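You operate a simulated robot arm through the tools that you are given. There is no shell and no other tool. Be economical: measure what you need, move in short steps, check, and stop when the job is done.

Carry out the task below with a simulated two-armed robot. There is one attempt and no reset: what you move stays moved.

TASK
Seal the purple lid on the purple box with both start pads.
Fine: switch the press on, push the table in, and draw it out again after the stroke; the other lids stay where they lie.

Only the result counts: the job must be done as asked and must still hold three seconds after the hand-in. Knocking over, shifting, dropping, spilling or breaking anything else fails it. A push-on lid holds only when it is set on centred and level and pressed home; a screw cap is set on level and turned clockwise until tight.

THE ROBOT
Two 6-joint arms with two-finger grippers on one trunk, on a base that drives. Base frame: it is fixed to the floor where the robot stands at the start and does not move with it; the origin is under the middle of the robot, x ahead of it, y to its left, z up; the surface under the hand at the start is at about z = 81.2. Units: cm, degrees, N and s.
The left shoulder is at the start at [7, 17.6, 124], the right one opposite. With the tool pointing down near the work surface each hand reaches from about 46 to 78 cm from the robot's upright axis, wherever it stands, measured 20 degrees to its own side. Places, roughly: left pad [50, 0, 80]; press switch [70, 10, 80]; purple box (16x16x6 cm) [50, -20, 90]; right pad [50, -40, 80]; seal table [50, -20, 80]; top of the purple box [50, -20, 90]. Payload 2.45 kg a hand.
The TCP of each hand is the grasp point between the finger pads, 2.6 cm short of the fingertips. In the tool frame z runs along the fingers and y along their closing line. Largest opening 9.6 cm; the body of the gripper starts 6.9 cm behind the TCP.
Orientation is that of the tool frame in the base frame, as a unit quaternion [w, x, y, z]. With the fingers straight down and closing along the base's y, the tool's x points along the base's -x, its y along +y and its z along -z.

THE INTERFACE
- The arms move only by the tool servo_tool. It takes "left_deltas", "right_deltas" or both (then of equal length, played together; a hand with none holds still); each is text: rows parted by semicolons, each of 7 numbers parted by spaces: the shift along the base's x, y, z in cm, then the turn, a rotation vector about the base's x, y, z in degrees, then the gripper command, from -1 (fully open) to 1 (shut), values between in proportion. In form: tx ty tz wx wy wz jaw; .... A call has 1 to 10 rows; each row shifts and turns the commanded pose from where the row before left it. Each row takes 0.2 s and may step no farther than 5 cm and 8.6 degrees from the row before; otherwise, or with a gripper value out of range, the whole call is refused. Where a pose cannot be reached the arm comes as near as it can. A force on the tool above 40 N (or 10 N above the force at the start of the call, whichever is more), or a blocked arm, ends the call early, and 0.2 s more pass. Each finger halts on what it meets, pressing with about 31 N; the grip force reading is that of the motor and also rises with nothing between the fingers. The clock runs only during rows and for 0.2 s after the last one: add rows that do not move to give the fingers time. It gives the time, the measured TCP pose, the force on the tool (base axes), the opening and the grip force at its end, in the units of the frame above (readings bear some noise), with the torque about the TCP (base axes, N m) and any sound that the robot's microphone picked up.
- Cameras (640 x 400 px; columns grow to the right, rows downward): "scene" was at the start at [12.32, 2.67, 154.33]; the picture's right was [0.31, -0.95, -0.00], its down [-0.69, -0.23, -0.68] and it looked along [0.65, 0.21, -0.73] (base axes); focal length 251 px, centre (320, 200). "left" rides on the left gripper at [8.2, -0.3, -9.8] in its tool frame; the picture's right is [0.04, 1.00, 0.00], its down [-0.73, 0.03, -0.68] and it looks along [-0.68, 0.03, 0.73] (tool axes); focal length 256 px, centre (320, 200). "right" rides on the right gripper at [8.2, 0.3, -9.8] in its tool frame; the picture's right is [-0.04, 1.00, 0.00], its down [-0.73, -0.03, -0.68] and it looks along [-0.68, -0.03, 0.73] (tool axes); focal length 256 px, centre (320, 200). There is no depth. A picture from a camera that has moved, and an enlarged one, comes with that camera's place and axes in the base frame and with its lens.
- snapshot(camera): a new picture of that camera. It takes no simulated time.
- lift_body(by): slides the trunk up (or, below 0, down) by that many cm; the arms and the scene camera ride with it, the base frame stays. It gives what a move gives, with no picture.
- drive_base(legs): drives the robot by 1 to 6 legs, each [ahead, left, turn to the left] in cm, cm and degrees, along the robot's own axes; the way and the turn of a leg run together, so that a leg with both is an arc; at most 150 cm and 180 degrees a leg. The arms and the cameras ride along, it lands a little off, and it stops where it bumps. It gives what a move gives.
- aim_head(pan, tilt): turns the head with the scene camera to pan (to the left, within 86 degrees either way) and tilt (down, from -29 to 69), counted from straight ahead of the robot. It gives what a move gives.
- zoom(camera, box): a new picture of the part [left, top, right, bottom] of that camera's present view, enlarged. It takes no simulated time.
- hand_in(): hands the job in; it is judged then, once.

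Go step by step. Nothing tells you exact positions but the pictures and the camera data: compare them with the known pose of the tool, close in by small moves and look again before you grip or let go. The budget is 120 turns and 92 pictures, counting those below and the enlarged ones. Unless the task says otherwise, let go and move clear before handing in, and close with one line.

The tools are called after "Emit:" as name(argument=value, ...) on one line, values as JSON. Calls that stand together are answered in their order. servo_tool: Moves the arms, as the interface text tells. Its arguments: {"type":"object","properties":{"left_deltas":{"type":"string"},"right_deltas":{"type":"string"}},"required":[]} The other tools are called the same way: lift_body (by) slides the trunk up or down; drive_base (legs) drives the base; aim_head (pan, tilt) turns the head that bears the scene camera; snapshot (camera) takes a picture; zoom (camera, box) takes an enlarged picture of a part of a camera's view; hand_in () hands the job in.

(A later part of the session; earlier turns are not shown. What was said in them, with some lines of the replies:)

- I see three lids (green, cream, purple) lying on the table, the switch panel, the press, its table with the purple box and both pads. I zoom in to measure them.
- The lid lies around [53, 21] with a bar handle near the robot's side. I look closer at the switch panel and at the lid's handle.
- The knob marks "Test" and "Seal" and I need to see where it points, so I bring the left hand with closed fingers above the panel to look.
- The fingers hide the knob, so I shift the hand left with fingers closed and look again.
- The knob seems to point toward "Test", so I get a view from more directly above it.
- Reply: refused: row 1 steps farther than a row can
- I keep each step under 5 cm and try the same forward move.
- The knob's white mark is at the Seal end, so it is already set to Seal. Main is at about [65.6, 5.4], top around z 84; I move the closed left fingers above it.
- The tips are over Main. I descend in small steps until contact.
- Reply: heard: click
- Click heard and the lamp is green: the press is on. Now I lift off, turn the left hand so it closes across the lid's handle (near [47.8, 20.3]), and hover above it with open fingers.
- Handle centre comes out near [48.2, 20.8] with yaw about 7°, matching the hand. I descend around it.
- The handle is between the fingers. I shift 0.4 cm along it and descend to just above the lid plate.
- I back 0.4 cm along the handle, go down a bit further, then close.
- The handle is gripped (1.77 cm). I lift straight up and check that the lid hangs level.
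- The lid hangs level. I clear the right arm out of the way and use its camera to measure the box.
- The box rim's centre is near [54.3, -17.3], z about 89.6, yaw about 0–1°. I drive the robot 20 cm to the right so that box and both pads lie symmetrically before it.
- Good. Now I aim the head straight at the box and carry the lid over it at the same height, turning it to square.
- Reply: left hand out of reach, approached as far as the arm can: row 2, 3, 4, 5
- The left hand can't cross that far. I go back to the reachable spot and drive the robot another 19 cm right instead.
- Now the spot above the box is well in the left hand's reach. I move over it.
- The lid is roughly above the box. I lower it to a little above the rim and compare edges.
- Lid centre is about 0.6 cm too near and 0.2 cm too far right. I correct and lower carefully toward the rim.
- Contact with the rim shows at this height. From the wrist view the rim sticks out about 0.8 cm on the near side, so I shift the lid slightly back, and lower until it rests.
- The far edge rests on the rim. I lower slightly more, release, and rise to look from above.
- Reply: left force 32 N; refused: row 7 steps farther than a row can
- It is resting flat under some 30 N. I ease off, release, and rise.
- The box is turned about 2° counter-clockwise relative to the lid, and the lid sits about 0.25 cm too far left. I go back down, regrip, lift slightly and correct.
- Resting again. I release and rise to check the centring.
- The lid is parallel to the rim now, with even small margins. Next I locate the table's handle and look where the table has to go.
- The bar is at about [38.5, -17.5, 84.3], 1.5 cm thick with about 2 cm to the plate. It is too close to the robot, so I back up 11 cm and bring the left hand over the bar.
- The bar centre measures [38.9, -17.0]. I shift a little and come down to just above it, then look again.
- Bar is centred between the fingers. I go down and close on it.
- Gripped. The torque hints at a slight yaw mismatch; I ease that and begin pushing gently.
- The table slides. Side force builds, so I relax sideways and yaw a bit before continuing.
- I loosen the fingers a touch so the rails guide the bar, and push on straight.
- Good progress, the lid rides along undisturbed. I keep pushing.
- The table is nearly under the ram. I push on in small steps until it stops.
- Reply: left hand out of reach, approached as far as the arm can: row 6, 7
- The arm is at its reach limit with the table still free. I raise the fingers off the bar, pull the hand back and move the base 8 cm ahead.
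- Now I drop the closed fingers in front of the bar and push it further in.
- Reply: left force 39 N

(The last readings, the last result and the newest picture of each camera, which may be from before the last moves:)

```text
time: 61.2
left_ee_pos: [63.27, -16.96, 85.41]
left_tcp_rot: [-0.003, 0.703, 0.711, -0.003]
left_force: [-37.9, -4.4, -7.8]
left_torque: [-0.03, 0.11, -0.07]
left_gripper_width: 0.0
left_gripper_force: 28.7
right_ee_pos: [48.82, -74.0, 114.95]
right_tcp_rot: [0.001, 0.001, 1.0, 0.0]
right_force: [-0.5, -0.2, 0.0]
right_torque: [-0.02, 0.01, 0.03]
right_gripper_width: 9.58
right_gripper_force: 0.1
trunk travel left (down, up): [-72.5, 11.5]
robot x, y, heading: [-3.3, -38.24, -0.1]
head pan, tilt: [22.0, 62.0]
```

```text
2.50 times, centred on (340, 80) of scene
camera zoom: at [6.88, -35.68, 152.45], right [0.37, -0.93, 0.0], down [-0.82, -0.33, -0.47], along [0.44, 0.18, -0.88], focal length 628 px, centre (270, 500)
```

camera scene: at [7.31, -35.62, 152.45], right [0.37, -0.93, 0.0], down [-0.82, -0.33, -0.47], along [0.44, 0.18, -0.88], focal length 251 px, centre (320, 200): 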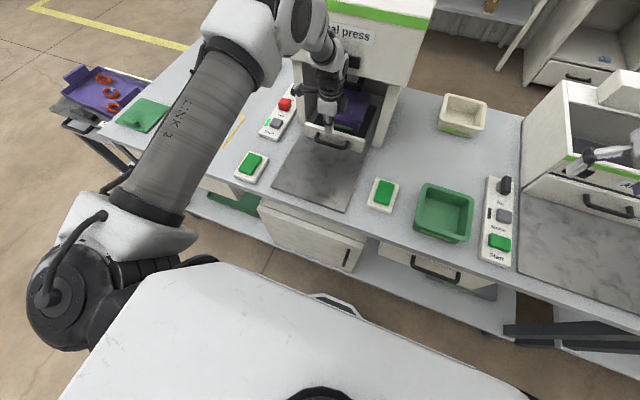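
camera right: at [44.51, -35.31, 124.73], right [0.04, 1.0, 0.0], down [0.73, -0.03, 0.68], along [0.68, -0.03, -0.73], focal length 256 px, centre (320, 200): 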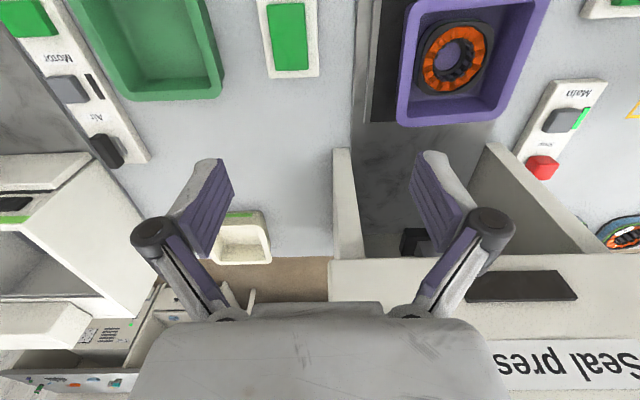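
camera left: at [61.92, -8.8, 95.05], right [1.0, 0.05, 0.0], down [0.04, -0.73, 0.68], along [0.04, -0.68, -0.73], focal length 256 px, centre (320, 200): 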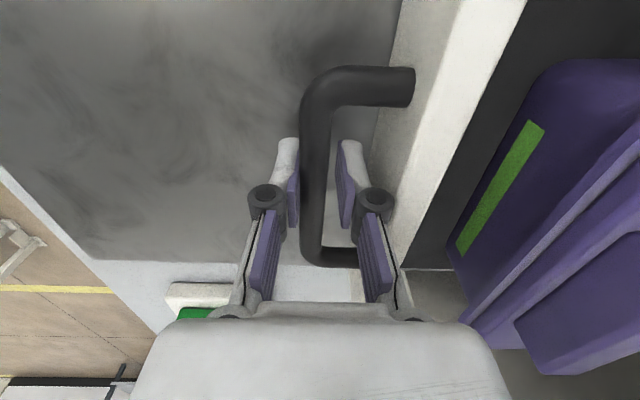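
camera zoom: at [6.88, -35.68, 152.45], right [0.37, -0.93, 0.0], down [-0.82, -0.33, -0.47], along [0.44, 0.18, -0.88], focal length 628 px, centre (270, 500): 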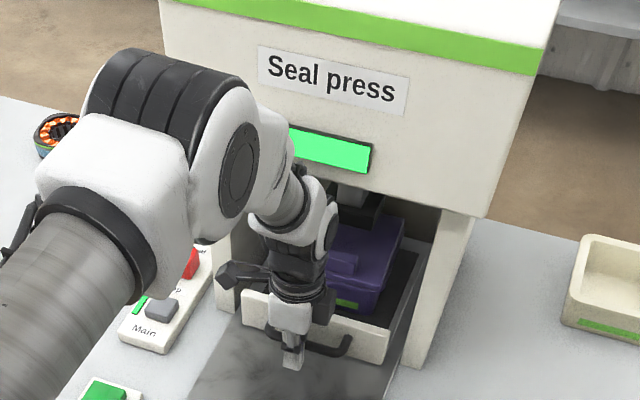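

The press display lit green: the table is home. I withdraw the hand and drive the robot left so both pads are in reach.

Emit:
servo_tool(left_deltas="-1.5 0 0 0 0 0 1;-2 0 4 0 0 0 1;-2 0 4 0 0 0 1;-3 0 3 0 0 0 1;0 0 0 0 0 0 1")

Emit:
drive_base(legs=[[-3, 20.7, 0]])

Emit:
aim_head(pan=0, tilt=55)

Emit:
snapshot(camera="scene")

```text
time: 62.4
left_ee_pos: [55.75, -16.7, 96.27]
left_tcp_rot: [0.0, 0.703, 0.711, -0.001]
left_force: [-0.7, -0.4, 0.2]
left_torque: [0.01, 0.06, 0.04]
left_gripper_width: 0.02
left_gripper_force: 28.4
right_ee_pos: [49.33, -73.95, 114.74]
right_tcp_rot: [0.0, 0.001, 1.0, 0.0]
right_force: [0.0, -0.5, 0.9]
right_torque: [0.04, -0.01, 0.04]
right_gripper_width: 9.62
right_gripper_force: 0.1
trunk travel left (down, up): [-72.5, 11.5]
robot x, y, heading: [-2.73, -38.39, -0.1]
head pan, tilt: [22.0, 62.0]
```

```text
time: 64.0
left_ee_pos: [52.88, 3.55, 96.24]
left_tcp_rot: [0.0, 0.704, 0.711, 0.0]
left_force: [-0.3, 0.2, 0.0]
left_torque: [0.0, -0.01, 0.0]
left_gripper_width: 0.01
left_gripper_force: 28.0
right_ee_pos: [46.14, -53.85, 114.75]
right_tcp_rot: [0.0, 0.003, 1.0, -0.001]
right_force: [0.3, 0.0, 0.1]
right_torque: [-0.02, 0.03, 0.0]
right_gripper_width: 9.61
right_gripper_force: 0.1
trunk travel left (down, up): [-72.5, 11.5]
robot x, y, heading: [-6.26, -17.66, -0.3]
head pan, tilt: [22.0, 62.0]
```

```text
time: 64.8
left_ee_pos: [52.83, 3.6, 96.22]
left_tcp_rot: [0.0, 0.704, 0.71, -0.002]
left_force: [1.1, -0.3, -0.6]
left_torque: [-0.01, -0.02, 0.03]
left_gripper_width: 0.01
left_gripper_force: 28.5
right_ee_pos: [46.13, -53.65, 114.84]
right_tcp_rot: [0.0, 0.003, 1.0, 0.0]
right_force: [-1.2, -1.3, -0.9]
right_torque: [0.02, 0.0, -0.02]
right_gripper_width: 9.62
right_gripper_force: 0.0
trunk travel left (down, up): [-72.5, 11.5]
robot x, y, heading: [-6.24, -17.53, -0.3]
head pan, tilt: [0.0, 55.0]
```

```text
23 pictures are left
camera scene: at [5.76, -17.54, 153.26], right [-0.01, -1.0, 0.0], down [-0.82, 0.0, -0.57], along [0.57, 0.0, -0.82], focal length 251 px, centre (320, 200)
```

scene: 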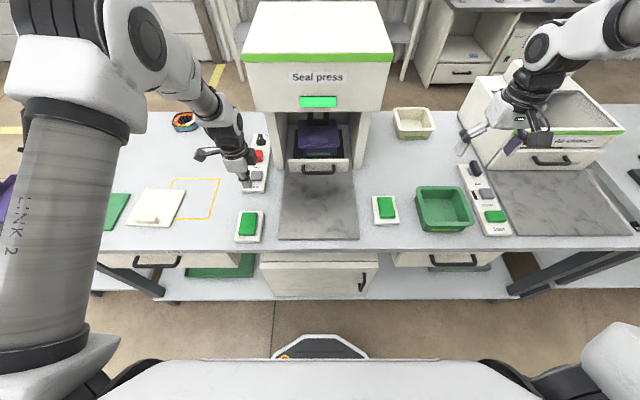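

Both pads measured: left [45.2, 5.0], right [51.1, -39.5]. I bring both closed hands above them.

Emit:
servo_tool(left_deltas="-1.52 0.28 0 0 0 0 1;-1.52 0.28 0 0 0 0 1;-1.52 0.28 0 0 0 0 1;-1.52 0.28 0 0 0 0 1;-1.52 0.28 -2 0 0 0 1;0 0 -3 0 0 0 1;0 0 0 0 0 0 1", right_deltas="1 2.84 -3.7 0 0 0 1;1 2.84 -3.7 0 0 0 1;1 2.84 -3.7 0 0 0 1;1 2.84 -3.7 0 0 0 1;1 2.84 -3.7 0 0 0 1;0 0 -4.2 0 0 0 1;0 0 0 0 0 0 1")

Emit:
zoom(camera="scene", box=[200, 130, 440, 270])

Emit:
snapshot(camera="right")

Emit:
snapshot(camera="left")

```text
time: 66.5
left_ee_pos: [45.01, 5.03, 91.17]
left_tcp_rot: [0.001, 0.704, 0.711, 0.0]
left_force: [-0.1, -0.1, -0.3]
left_torque: [0.02, -0.05, -0.01]
left_gripper_width: 0.0
left_gripper_force: 28.5
right_ee_pos: [51.12, -39.44, 92.28]
right_tcp_rot: [0.0, 0.002, 1.0, -0.001]
right_force: [-0.8, 0.1, 0.2]
right_torque: [0.01, 0.01, 0.01]
right_gripper_width: 0.0
right_gripper_force: 28.8
trunk travel left (down, up): [-72.5, 11.5]
robot x, y, heading: [-6.53, -17.77, -0.4]
head pan, tilt: [0.0, 55.0]
```

```text
2.67 times, centred on (320, 200) of scene
camera zoom: at [5.61, -17.55, 153.28], right [-0.01, -1.0, 0.0], down [-0.82, 0.0, -0.57], along [0.57, 0.0, -0.82], focal length 670 px, centre (320, 200)
```

zoom: 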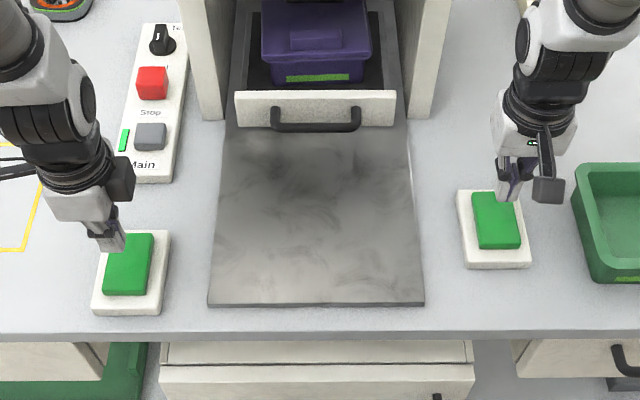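

```text
21 pictures are left
camera right: at [43.09, -39.1, 102.18], right [0.05, 1.0, 0.0], down [0.73, -0.03, 0.68], along [0.68, -0.03, -0.73], focal length 256 px, centre (320, 200)
```

right: 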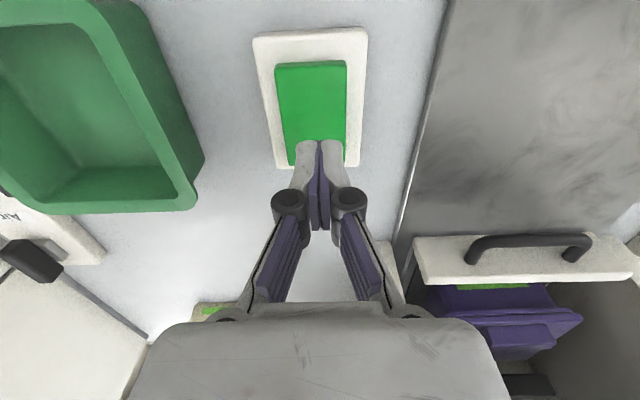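

```text
20 pictures are left
camera left: at [44.7, 13.23, 101.0], right [1.0, 0.05, 0.0], down [0.04, -0.73, 0.68], along [0.03, -0.68, -0.73], focal length 256 px, centre (320, 200)
```

left: 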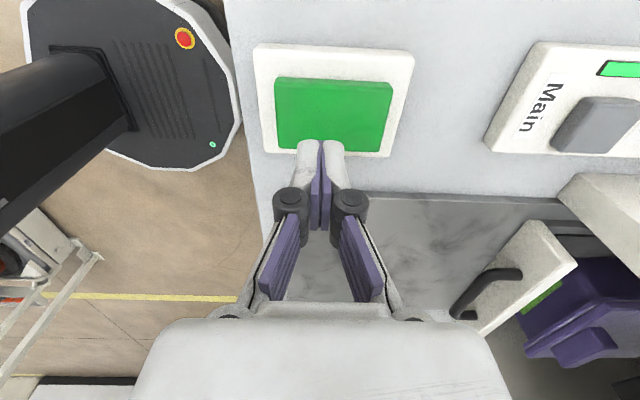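

Both are over the pads. I lower both together and press in step.

Emit:
servo_tool(left_deltas="0.5 0.3 -1.6 0 0 0 1;0 0 -1 0 0 0 1;0 0 -0.5 0 0 0 1;0 0 -0.5 0 0 0 1;0 0 -0.5 0 0 0 1;0 0 -0.5 0 0 0 1;0 0 -0.4 0 0 0 1;0 0 -0.4 0 0 0 1;0 0 0 0 0 0 1", right_deltas="0 -0.2 -2.7 0 0 0 1;0 0 -1 0 0 0 1;0 0 -0.5 0 0 0 1;0 0 -0.5 0 0 0 1;0 0 -0.5 0 0 0 1;0 0 -0.5 0 0 0 1;0 0 -0.4 0 0 0 1;0 0 -0.4 0 0 0 1;0 0 0 0 0 0 1")

```text
time: 68.5
left_ee_pos: [45.71, 5.33, 85.95]
left_tcp_rot: [0.0, 0.704, 0.71, -0.001]
left_force: [0.7, -0.3, 2.2]
left_torque: [0.04, -0.05, 0.02]
left_gripper_width: 0.59
left_gripper_force: 28.7
right_ee_pos: [51.09, -39.83, 85.71]
right_tcp_rot: [0.0, 0.002, 1.0, 0.0]
right_force: [0.0, 0.7, 2.9]
right_torque: [0.0, 0.02, 0.0]
right_gripper_width: 0.62
right_gripper_force: 28.5
trunk travel left (down, up): [-72.5, 11.5]
robot x, y, heading: [-5.98, -17.82, -0.5]
head pan, tilt: [0.0, 55.0]
heard: click
```

A click, both pads touched. I hold them down, slightly firmer, to see the stroke.

Emit:
servo_tool(left_deltas="0 0 -0.15 0 0 0 1;0 0 0 0 0 0 1;0 0 0 0 0 0 1;0 0 0 0 0 0 1;0 0 0 0 0 0 1;0 0 0 0 0 0 1;0 0 0 0 0 0 1;0 0 0 0 0 0 1", right_deltas="0 0 -0.1 0 0 0 1;0 0 0 0 0 0 1;0 0 0 0 0 0 1;0 0 0 0 0 0 1;0 0 0 0 0 0 1;0 0 0 0 0 0 1;0 0 0 0 0 0 1;0 0 0 0 0 0 1")

Emit:
snapshot(camera="scene")

```text
time: 70.2
left_ee_pos: [45.61, 5.28, 85.77]
left_tcp_rot: [0.0, 0.704, 0.71, -0.001]
left_force: [-0.4, 0.1, 2.3]
left_torque: [0.02, 0.03, 0.01]
left_gripper_width: 0.64
left_gripper_force: 28.2
right_ee_pos: [51.07, -39.78, 85.54]
right_tcp_rot: [0.0, 0.002, 1.0, 0.0]
right_force: [0.9, 0.5, 3.3]
right_torque: [-0.01, 0.01, 0.0]
right_gripper_width: 0.62
right_gripper_force: 28.1
trunk travel left (down, up): [-72.5, 11.5]
robot x, y, heading: [-6.42, -17.71, -0.4]
head pan, tilt: [0.0, 55.0]
heard: click
```

```text
19 pictures are left
camera scene: at [5.71, -17.58, 153.27], right [-0.01, -1.0, 0.0], down [-0.82, 0.0, -0.57], along [0.57, 0.0, -0.82], focal length 251 px, centre (320, 200)
```

scene: 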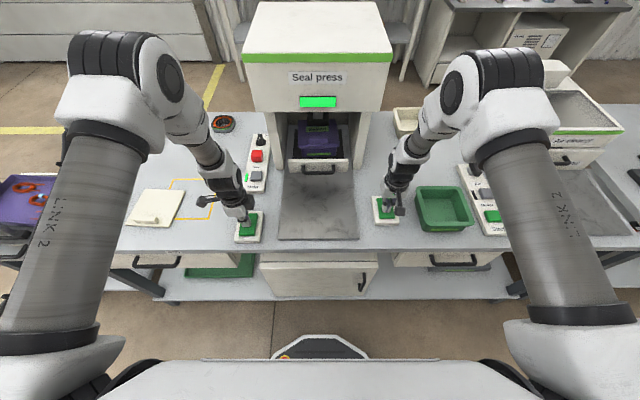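

Emit:
zoom(camera="scene", box=[270, 80, 370, 180])

Emit:
servo_tool(left_deltas="0 0 0 0 0 0 1;0 0 0 0 0 0 1;0 0 0 0 0 0 1;0 0 0 0 0 0 1;0 0 0 0 0 0 1", right_deltas="0 0 0 0 0 0 1;0 0 0 0 0 0 1;0 0 0 0 0 0 1;0 0 0 0 0 0 1;0 0 0 0 0 0 1")

Emit:
zoom(camera="scene", box=[270, 80, 370, 180])

```text
4.00 times, centred on (320, 130) of scene
camera zoom: at [5.71, -17.58, 153.27], right [-0.01, -1.0, 0.0], down [-0.82, 0.0, -0.57], along [0.57, 0.0, -0.82], focal length 1004 px, centre (320, 480)
```

zoom: 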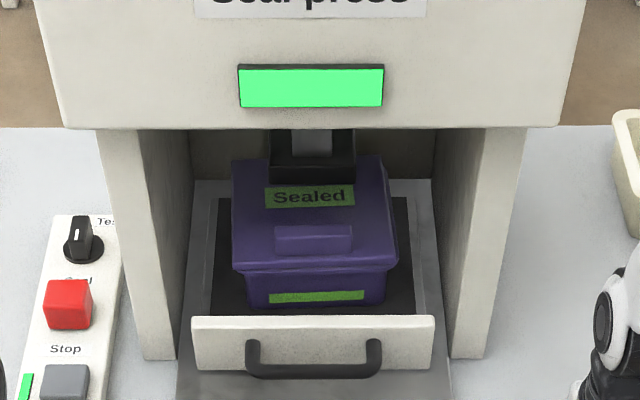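

```text
time: 71.5
left_ee_pos: [45.76, 5.37, 85.74]
left_tcp_rot: [0.0, 0.704, 0.71, -0.002]
left_force: [-0.2, -0.9, 3.0]
left_torque: [-0.03, 0.01, 0.01]
left_gripper_width: 0.58
left_gripper_force: 28.1
right_ee_pos: [51.06, -39.72, 85.66]
right_tcp_rot: [0.0, 0.002, 1.0, -0.001]
right_force: [1.0, 0.3, 3.4]
right_torque: [-0.02, 0.01, -0.02]
right_gripper_width: 0.61
right_gripper_force: 28.4
trunk travel left (down, up): [-72.5, 11.5]
robot x, y, heading: [-6.45, -17.31, -0.5]
head pan, tilt: [0.0, 55.0]
```

```text
4.00 times, centred on (320, 130) of scene
camera zoom: at [5.7, -17.57, 153.27], right [-0.01, -1.0, 0.0], down [-0.82, 0.0, -0.57], along [0.57, 0.0, -0.82], focal length 1004 px, centre (320, 480)
```

zoom: 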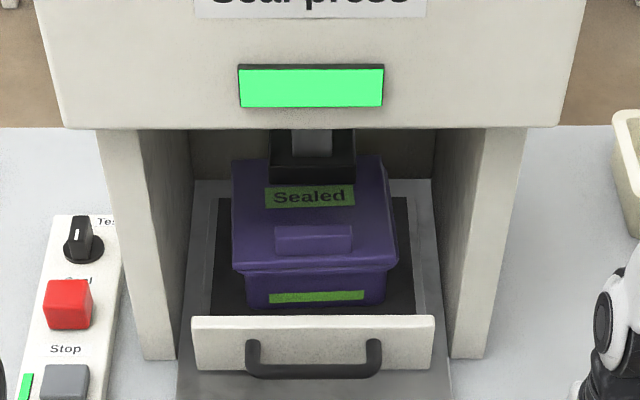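

The lid now shows "Sealed". I lift both hands off the pads and move the robot right again to draw the table out.

Emit:
servo_tool(left_deltas="0 0 2 0 0 0 1;0 0 4 0 0 0 1;0 0 4 0 0 0 1;0 0 2 0 0 0 1;0 0 0 0 0 0 1", right_deltas="0 0 2 0 0 0 1;0 0 4.5 0 0 0 1;0 0 4.5 0 0 0 1;0 0 4.5 0 0 0 1;0 0 4.5 0 0 0 1")

Emit:
drive_base(legs=[[0, -20.5, 0.4]])

Emit:
aim_head(pan=15, tilt=52)

Emit:
snapshot(camera="scene")

```text
time: 72.7
left_ee_pos: [45.71, 5.19, 97.69]
left_tcp_rot: [0.001, 0.704, 0.71, 0.0]
left_force: [-0.1, -0.7, -0.1]
left_torque: [0.02, -0.02, 0.01]
left_gripper_width: 0.01
left_gripper_force: 28.5
right_ee_pos: [50.78, -40.1, 105.63]
right_tcp_rot: [0.0, 0.003, 1.0, 0.001]
right_force: [0.5, -0.6, 0.3]
right_torque: [0.0, 0.03, 0.0]
right_gripper_width: 0.02
right_gripper_force: 29.0
trunk travel left (down, up): [-72.5, 11.5]
robot x, y, heading: [-6.64, -17.63, -0.4]
head pan, tilt: [0.0, 55.0]
```

```text
time: 74.3
left_ee_pos: [45.56, -14.71, 97.63]
left_tcp_rot: [0.0, 0.702, 0.712, -0.002]
left_force: [-0.7, -0.6, -0.5]
left_torque: [0.02, 0.01, -0.03]
left_gripper_width: 0.0
left_gripper_force: 28.5
right_ee_pos: [51.09, -59.91, 105.56]
right_tcp_rot: [0.0, -0.001, 1.0, -0.002]
right_force: [0.1, -0.2, 0.3]
right_torque: [0.01, -0.03, -0.03]
right_gripper_width: 0.01
right_gripper_force: 28.1
trunk travel left (down, up): [-72.5, 11.5]
robot x, y, heading: [-6.56, -38.24, -0.1]
head pan, tilt: [0.0, 55.0]
```

```text
time: 75.0
left_ee_pos: [45.7, -14.8, 97.63]
left_tcp_rot: [0.0, 0.702, 0.712, -0.001]
left_force: [-0.3, 0.2, 0.2]
left_torque: [-0.03, 0.0, 0.01]
left_gripper_width: 0.0
left_gripper_force: 28.2
right_ee_pos: [51.16, -60.16, 105.58]
right_tcp_rot: [0.0, -0.001, 1.0, 0.0]
right_force: [-0.1, -1.3, 1.0]
right_torque: [0.03, 0.02, 0.02]
right_gripper_width: 0.01
right_gripper_force: 28.5
trunk travel left (down, up): [-72.5, 11.5]
robot x, y, heading: [-6.36, -38.09, 0.0]
head pan, tilt: [15.0, 52.0]
```

```text
16 pictures are left
camera scene: at [5.76, -35.88, 153.64], right [0.26, -0.97, 0.0], down [-0.76, -0.2, -0.62], along [0.59, 0.16, -0.79], focal length 251 px, centre (320, 200)
```

scene: 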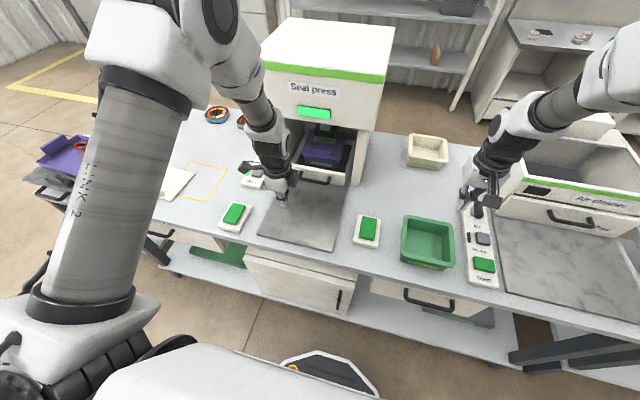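

I bring the left hand to just above the bar's new place (around x 64.7) with fingers slightly open, and look.

Emit:
servo_tool(left_deltas="3.4 -0.44 -0.8 0 0 0 0.4;3.4 -0.44 -0.8 0 0 0 0.4;3.4 -0.44 -0.8 0 0 0 0.4;3.4 -0.44 -0.8 0 0 0 0.4;3.4 -0.44 -0.8 0 0 0 0.4;0 0 0 0 0 0 0.4")

Emit:
snapshot(camera="left")

```text
time: 76.4
left_ee_pos: [62.67, -16.99, 93.72]
left_tcp_rot: [0.0, 0.702, 0.713, -0.001]
left_force: [-0.2, 0.3, -0.3]
left_torque: [0.02, -0.02, 0.02]
left_gripper_width: 2.89
left_gripper_force: 0.0
right_ee_pos: [51.03, -59.99, 105.54]
right_tcp_rot: [0.001, -0.001, 1.0, 0.0]
right_force: [0.0, -0.8, 0.2]
right_torque: [-0.01, -0.03, -0.01]
right_gripper_width: 0.0
right_gripper_force: 29.1
trunk travel left (down, up): [-72.5, 11.5]
robot x, y, heading: [-6.22, -37.85, 0.2]
head pan, tilt: [15.0, 52.0]
```

```text
15 pictures are left
camera left: at [62.14, -8.96, 103.54], right [1.0, 0.05, 0.0], down [0.04, -0.73, 0.68], along [0.04, -0.68, -0.73], focal length 256 px, centre (320, 200)
```

left: 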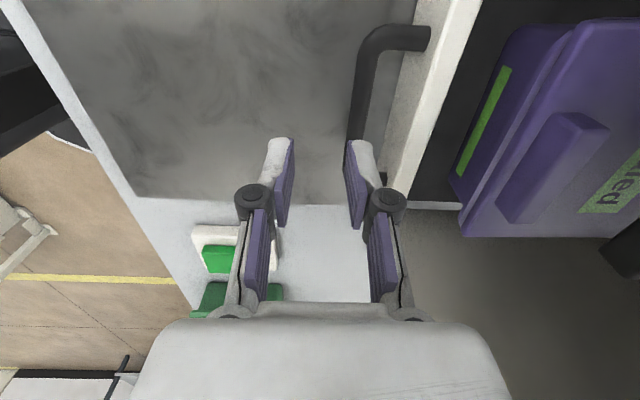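

The bar measures x ≈ 65.9. To keep the wrist clear of the press head I tilt the hand 10° (top leaning back), and close in above the bar.

Emit:
servo_tool(left_deltas="0 0 0 0 -5 0 0.4;0 0 0 0 -5 0 0.4;1.5 0.2 -2 0 0 0 0.4;1.5 0 -2 0 0 0 0.4;0 0 0 0 0 0 0.4")

Emit:
snapshot(camera="left")

Emit:
zoom(camera="scene", box=[240, 100, 380, 220])

```text
time: 77.6
left_ee_pos: [65.53, -16.64, 89.67]
left_tcp_rot: [0.063, 0.699, 0.71, 0.061]
left_force: [-0.8, 0.2, -0.3]
left_torque: [-0.04, 0.02, -0.02]
left_gripper_width: 2.91
left_gripper_force: 0.0
right_ee_pos: [51.02, -60.02, 105.71]
right_tcp_rot: [0.0, -0.001, 1.0, 0.0]
right_force: [0.4, 0.4, 0.7]
right_torque: [0.0, 0.0, 0.0]
right_gripper_width: 0.02
right_gripper_force: 28.2
trunk travel left (down, up): [-72.5, 11.5]
robot x, y, heading: [-6.06, -38.04, -0.2]
head pan, tilt: [15.0, 52.0]
```

```text
14 pictures are left
camera left: at [63.29, -8.63, 99.26], right [0.98, 0.06, 0.17], down [-0.08, -0.73, 0.68], along [0.16, -0.68, -0.72], focal length 256 px, centre (320, 200)
```

left: 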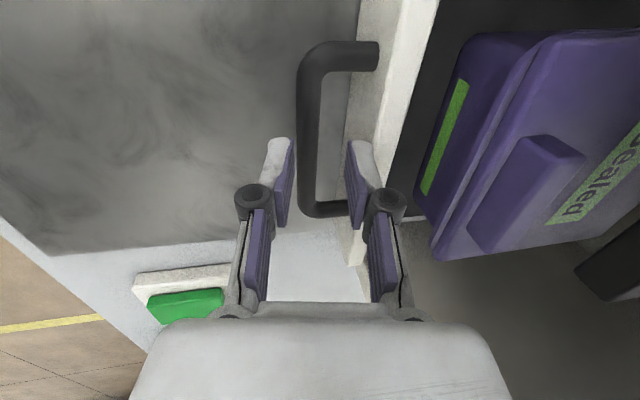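

```text
3.33 times, centred on (310, 160) of scene
camera zoom: at [5.62, -35.81, 153.66], right [0.26, -0.97, 0.0], down [-0.76, -0.2, -0.62], along [0.6, 0.16, -0.79], focal length 837 px, centre (353, 333)
```

zoom: 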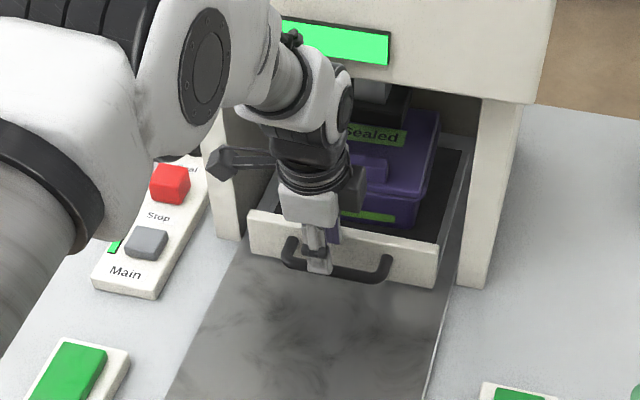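

The bar lies between the fingers at [65.5, -17.3]. I go down and grip it.

Emit:
servo_tool(left_deltas="-0.1 -0.4 -1.5 0 0 0 0.4;0 0 -1.5 0 0 0 0.4;0 0 -1.5 0 0 0 0.4;0 0 0 0 0 0 0.4;0 0 0 0 0 0 0.7;0 0 0 0 0 0 0.7;0 0 0 0 0 0 0.7")

Emit:
snapshot(camera="left")

```text
time: 79.2
left_ee_pos: [65.4, -17.03, 85.31]
left_tcp_rot: [0.063, 0.7, 0.709, 0.059]
left_force: [1.2, -0.3, -0.2]
left_torque: [0.01, -0.01, -0.01]
left_gripper_width: 1.49
left_gripper_force: 0.0
right_ee_pos: [50.97, -59.95, 105.53]
right_tcp_rot: [0.0, -0.001, 1.0, 0.0]
right_force: [-0.1, 0.1, 0.6]
right_torque: [0.02, 0.03, 0.02]
right_gripper_width: 0.01
right_gripper_force: 28.9
trunk travel left (down, up): [-72.5, 11.5]
robot x, y, heading: [-6.31, -38.01, 0.1]
head pan, tilt: [15.0, 52.0]
```

```text
12 pictures are left
camera left: at [63.27, -9.01, 94.84], right [0.98, 0.05, 0.17], down [-0.08, -0.73, 0.68], along [0.16, -0.68, -0.72], focal length 256 px, centre (320, 200)
```

left: 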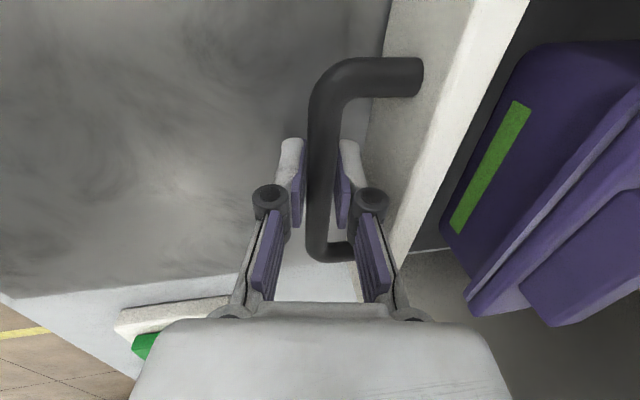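

The bar is loosely caged. I pull the table out straight, steadily.

Emit:
servo_tool(left_deltas="-0.3 0 0 0 0 0 0.7;-0.6 0 0 0 0 0 0.7;-0.9 0 0 0 0 0 0.7;-1 0 0 0 0 0 0.7;-1 0 0 0 0 0 0.7;-1 0 0 0 0 0 0.7;-1 0 0 0 0 0 0.7;-1 0 0 0 0 0 0.7;-0.8 0 0 0 0 0 0.7;-0.4 0 0 0 0 0 0.7")

Emit:
servo_tool(left_deltas="-0.6 0 0 0 0 0 0.7;-0.9 0 0 0 0 0 0.7;-1.1 0 0 0 0 0 0.7;-1.1 0 0 0 0 0 0.7;-1.1 0 0 0 0 0 0.7;-1.1 0 0 0 0 0 0.7;-1.1 0 0 0 0 0 0.7;-1 0 0 0 0 0 0.7;-0.7 0 0 0 0 0 0.7;-0.3 0 0 0 0 0 0.7")

Emit:
snapshot(camera="scene")

```text
time: 81.4
left_ee_pos: [57.45, -17.22, 85.2]
left_tcp_rot: [0.062, 0.7, 0.709, 0.06]
left_force: [0.3, -0.6, 0.9]
left_torque: [0.03, -0.01, -0.03]
left_gripper_width: 1.52
left_gripper_force: 0.8
right_ee_pos: [51.01, -60.06, 105.53]
right_tcp_rot: [0.0, -0.001, 1.0, 0.0]
right_force: [0.0, 1.3, -0.2]
right_torque: [-0.03, 0.0, -0.02]
right_gripper_width: 0.04
right_gripper_force: 28.7
trunk travel left (down, up): [-72.5, 11.5]
robot x, y, heading: [-6.24, -37.69, -0.1]
head pan, tilt: [15.0, 52.0]
```

```text
time: 83.6
left_ee_pos: [48.8, -17.16, 85.14]
left_tcp_rot: [0.061, 0.7, 0.709, 0.059]
left_force: [1.8, -0.4, -0.2]
left_torque: [0.0, 0.03, -0.05]
left_gripper_width: 1.54
left_gripper_force: 0.6
left hand out of reach, approached as far as the arm can: row 9
right_ee_pos: [51.07, -59.94, 105.55]
right_tcp_rot: [0.001, -0.001, 1.0, 0.0]
right_force: [0.2, 0.2, -0.3]
right_torque: [-0.02, -0.02, 0.01]
right_gripper_width: 0.01
right_gripper_force: 28.6
trunk travel left (down, up): [-72.5, 11.5]
robot x, y, heading: [-6.24, -38.02, 0.1]
head pan, tilt: [15.0, 52.0]
```

```text
11 pictures are left
camera scene: at [5.77, -35.78, 153.64], right [0.26, -0.97, 0.0], down [-0.76, -0.2, -0.62], along [0.59, 0.16, -0.79], focal length 251 px, centre (320, 200)
```

scene: 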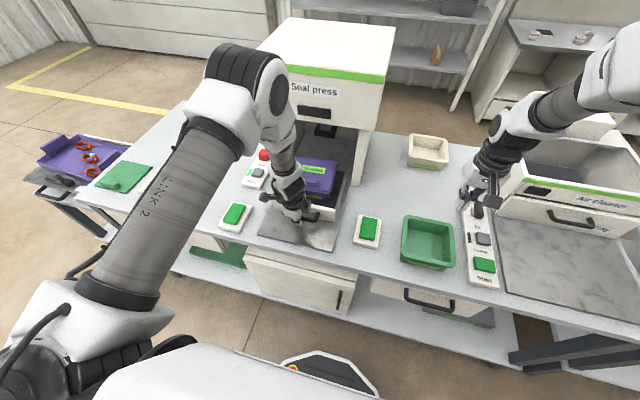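

The table follows well. The tilted arm is at its near limit, so I draw the rest by backing the base with the bar caged.

Emit:
drive_base(legs=[[-9.7, 0, 0]])

Emit:
snapshot(camera="scene")

```text
time: 84.8
left_ee_pos: [39.02, -17.13, 85.2]
left_tcp_rot: [0.061, 0.699, 0.71, 0.06]
left_force: [1.2, -0.3, 0.1]
left_torque: [0.01, 0.04, -0.02]
left_gripper_width: 1.46
left_gripper_force: 0.7
right_ee_pos: [41.27, -60.02, 105.5]
right_tcp_rot: [0.001, -0.001, 1.0, 0.0]
right_force: [-0.4, -0.4, 0.6]
right_torque: [0.0, -0.03, 0.02]
right_gripper_width: 0.0
right_gripper_force: 28.6
trunk travel left (down, up): [-72.5, 11.5]
robot x, y, heading: [-16.34, -37.79, 0.0]
head pan, tilt: [15.0, 52.0]
```

```text
10 pictures are left
camera scene: at [-3.98, -35.77, 153.63], right [0.26, -0.97, 0.0], down [-0.76, -0.2, -0.62], along [0.59, 0.16, -0.79], focal length 251 px, centre (320, 200)
```

scene: 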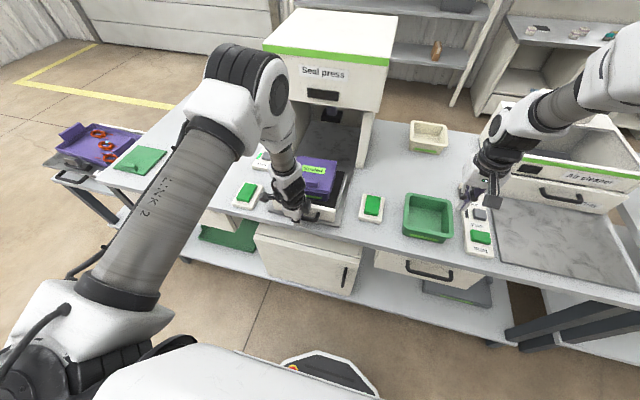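

Nearly at the original place; a last small pull to reach the outer stop.

Emit:
drive_base(legs=[[-0.7, 0, 0]])

```text
time: 85.5
left_ee_pos: [38.4, -17.2, 85.14]
left_tcp_rot: [0.061, 0.7, 0.709, 0.061]
left_force: [3.9, -1.4, -0.5]
left_torque: [0.04, -0.01, -0.04]
left_gripper_width: 1.66
left_gripper_force: 2.2
right_ee_pos: [40.69, -60.03, 105.43]
right_tcp_rot: [-0.001, 0.0, 1.0, 0.0]
right_force: [0.2, 0.2, -0.5]
right_torque: [0.01, 0.0, -0.03]
right_gripper_width: 0.0
right_gripper_force: 28.5
trunk travel left (down, up): [-72.5, 11.5]
robot x, y, heading: [-16.69, -37.72, 0.2]
head pan, tilt: [15.0, 52.0]
```

It is against the outer stop. I open, withdraw along the finger axis and check the result.

Emit:
servo_tool(left_deltas="0 0 0 0 0 0 0.4;0 0 0 0 0 0 0.4;-0.35 0 2 0 0 0 0.4;-0.7 0 4 0 0 0 0.4;-0.7 0 4 0 0 0 0.4;0 4 2 0 5 0 0.4;0 4 2 0 5 0 0.4;0 4 2 0 0 0 0.4;0 0 0 0 0 0 0.4")

Emit:
zoom(camera="scene", box=[230, 120, 390, 240])

Emit:
snapshot(camera="scene")

```text
time: 87.5
left_ee_pos: [36.49, -5.18, 101.15]
left_tcp_rot: [-0.001, 0.702, 0.712, 0.0]
left_force: [0.4, 0.2, -0.7]
left_torque: [0.03, 0.02, 0.01]
left_gripper_width: 2.86
left_gripper_force: 0.0
right_ee_pos: [40.59, -60.03, 105.53]
right_tcp_rot: [-0.001, 0.0, 1.0, 0.0]
right_force: [-0.1, 0.3, 0.0]
right_torque: [0.01, 0.02, -0.02]
right_gripper_width: 0.01
right_gripper_force: 28.6
trunk travel left (down, up): [-72.5, 11.5]
robot x, y, heading: [-16.48, -37.96, 0.1]
head pan, tilt: [15.0, 52.0]
```

```text
3.33 times, centred on (310, 180) of scene
camera zoom: at [-4.65, -35.84, 153.64], right [0.26, -0.97, 0.0], down [-0.76, -0.2, -0.62], along [0.59, 0.16, -0.79], focal length 837 px, centre (353, 267)
```

zoom: 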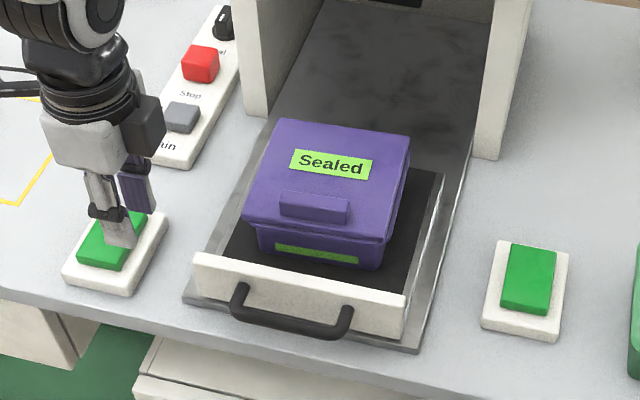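

```text
8 pictures are left
camera scene: at [-4.65, -35.84, 153.64], right [0.26, -0.97, 0.0], down [-0.76, -0.2, -0.62], along [0.59, 0.16, -0.79], focal length 251 px, centre (320, 200)
```

scene: 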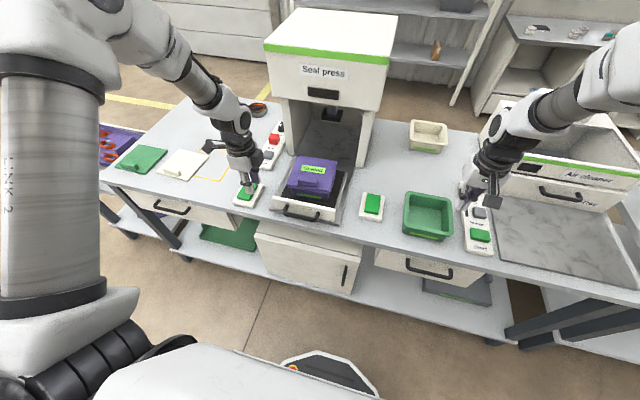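

The purple lid shows "Sealed" and sits flat on its box. The table is fully out, the other lids lie where they were, and both hands are clear, so I hand in.

Emit:
hand_in()

```text
The job is handed in.
```

The purple lid is sealed on the purple box: I switched the press on, pushed the table in, ran the stroke with both start pads, and drew the table out again.
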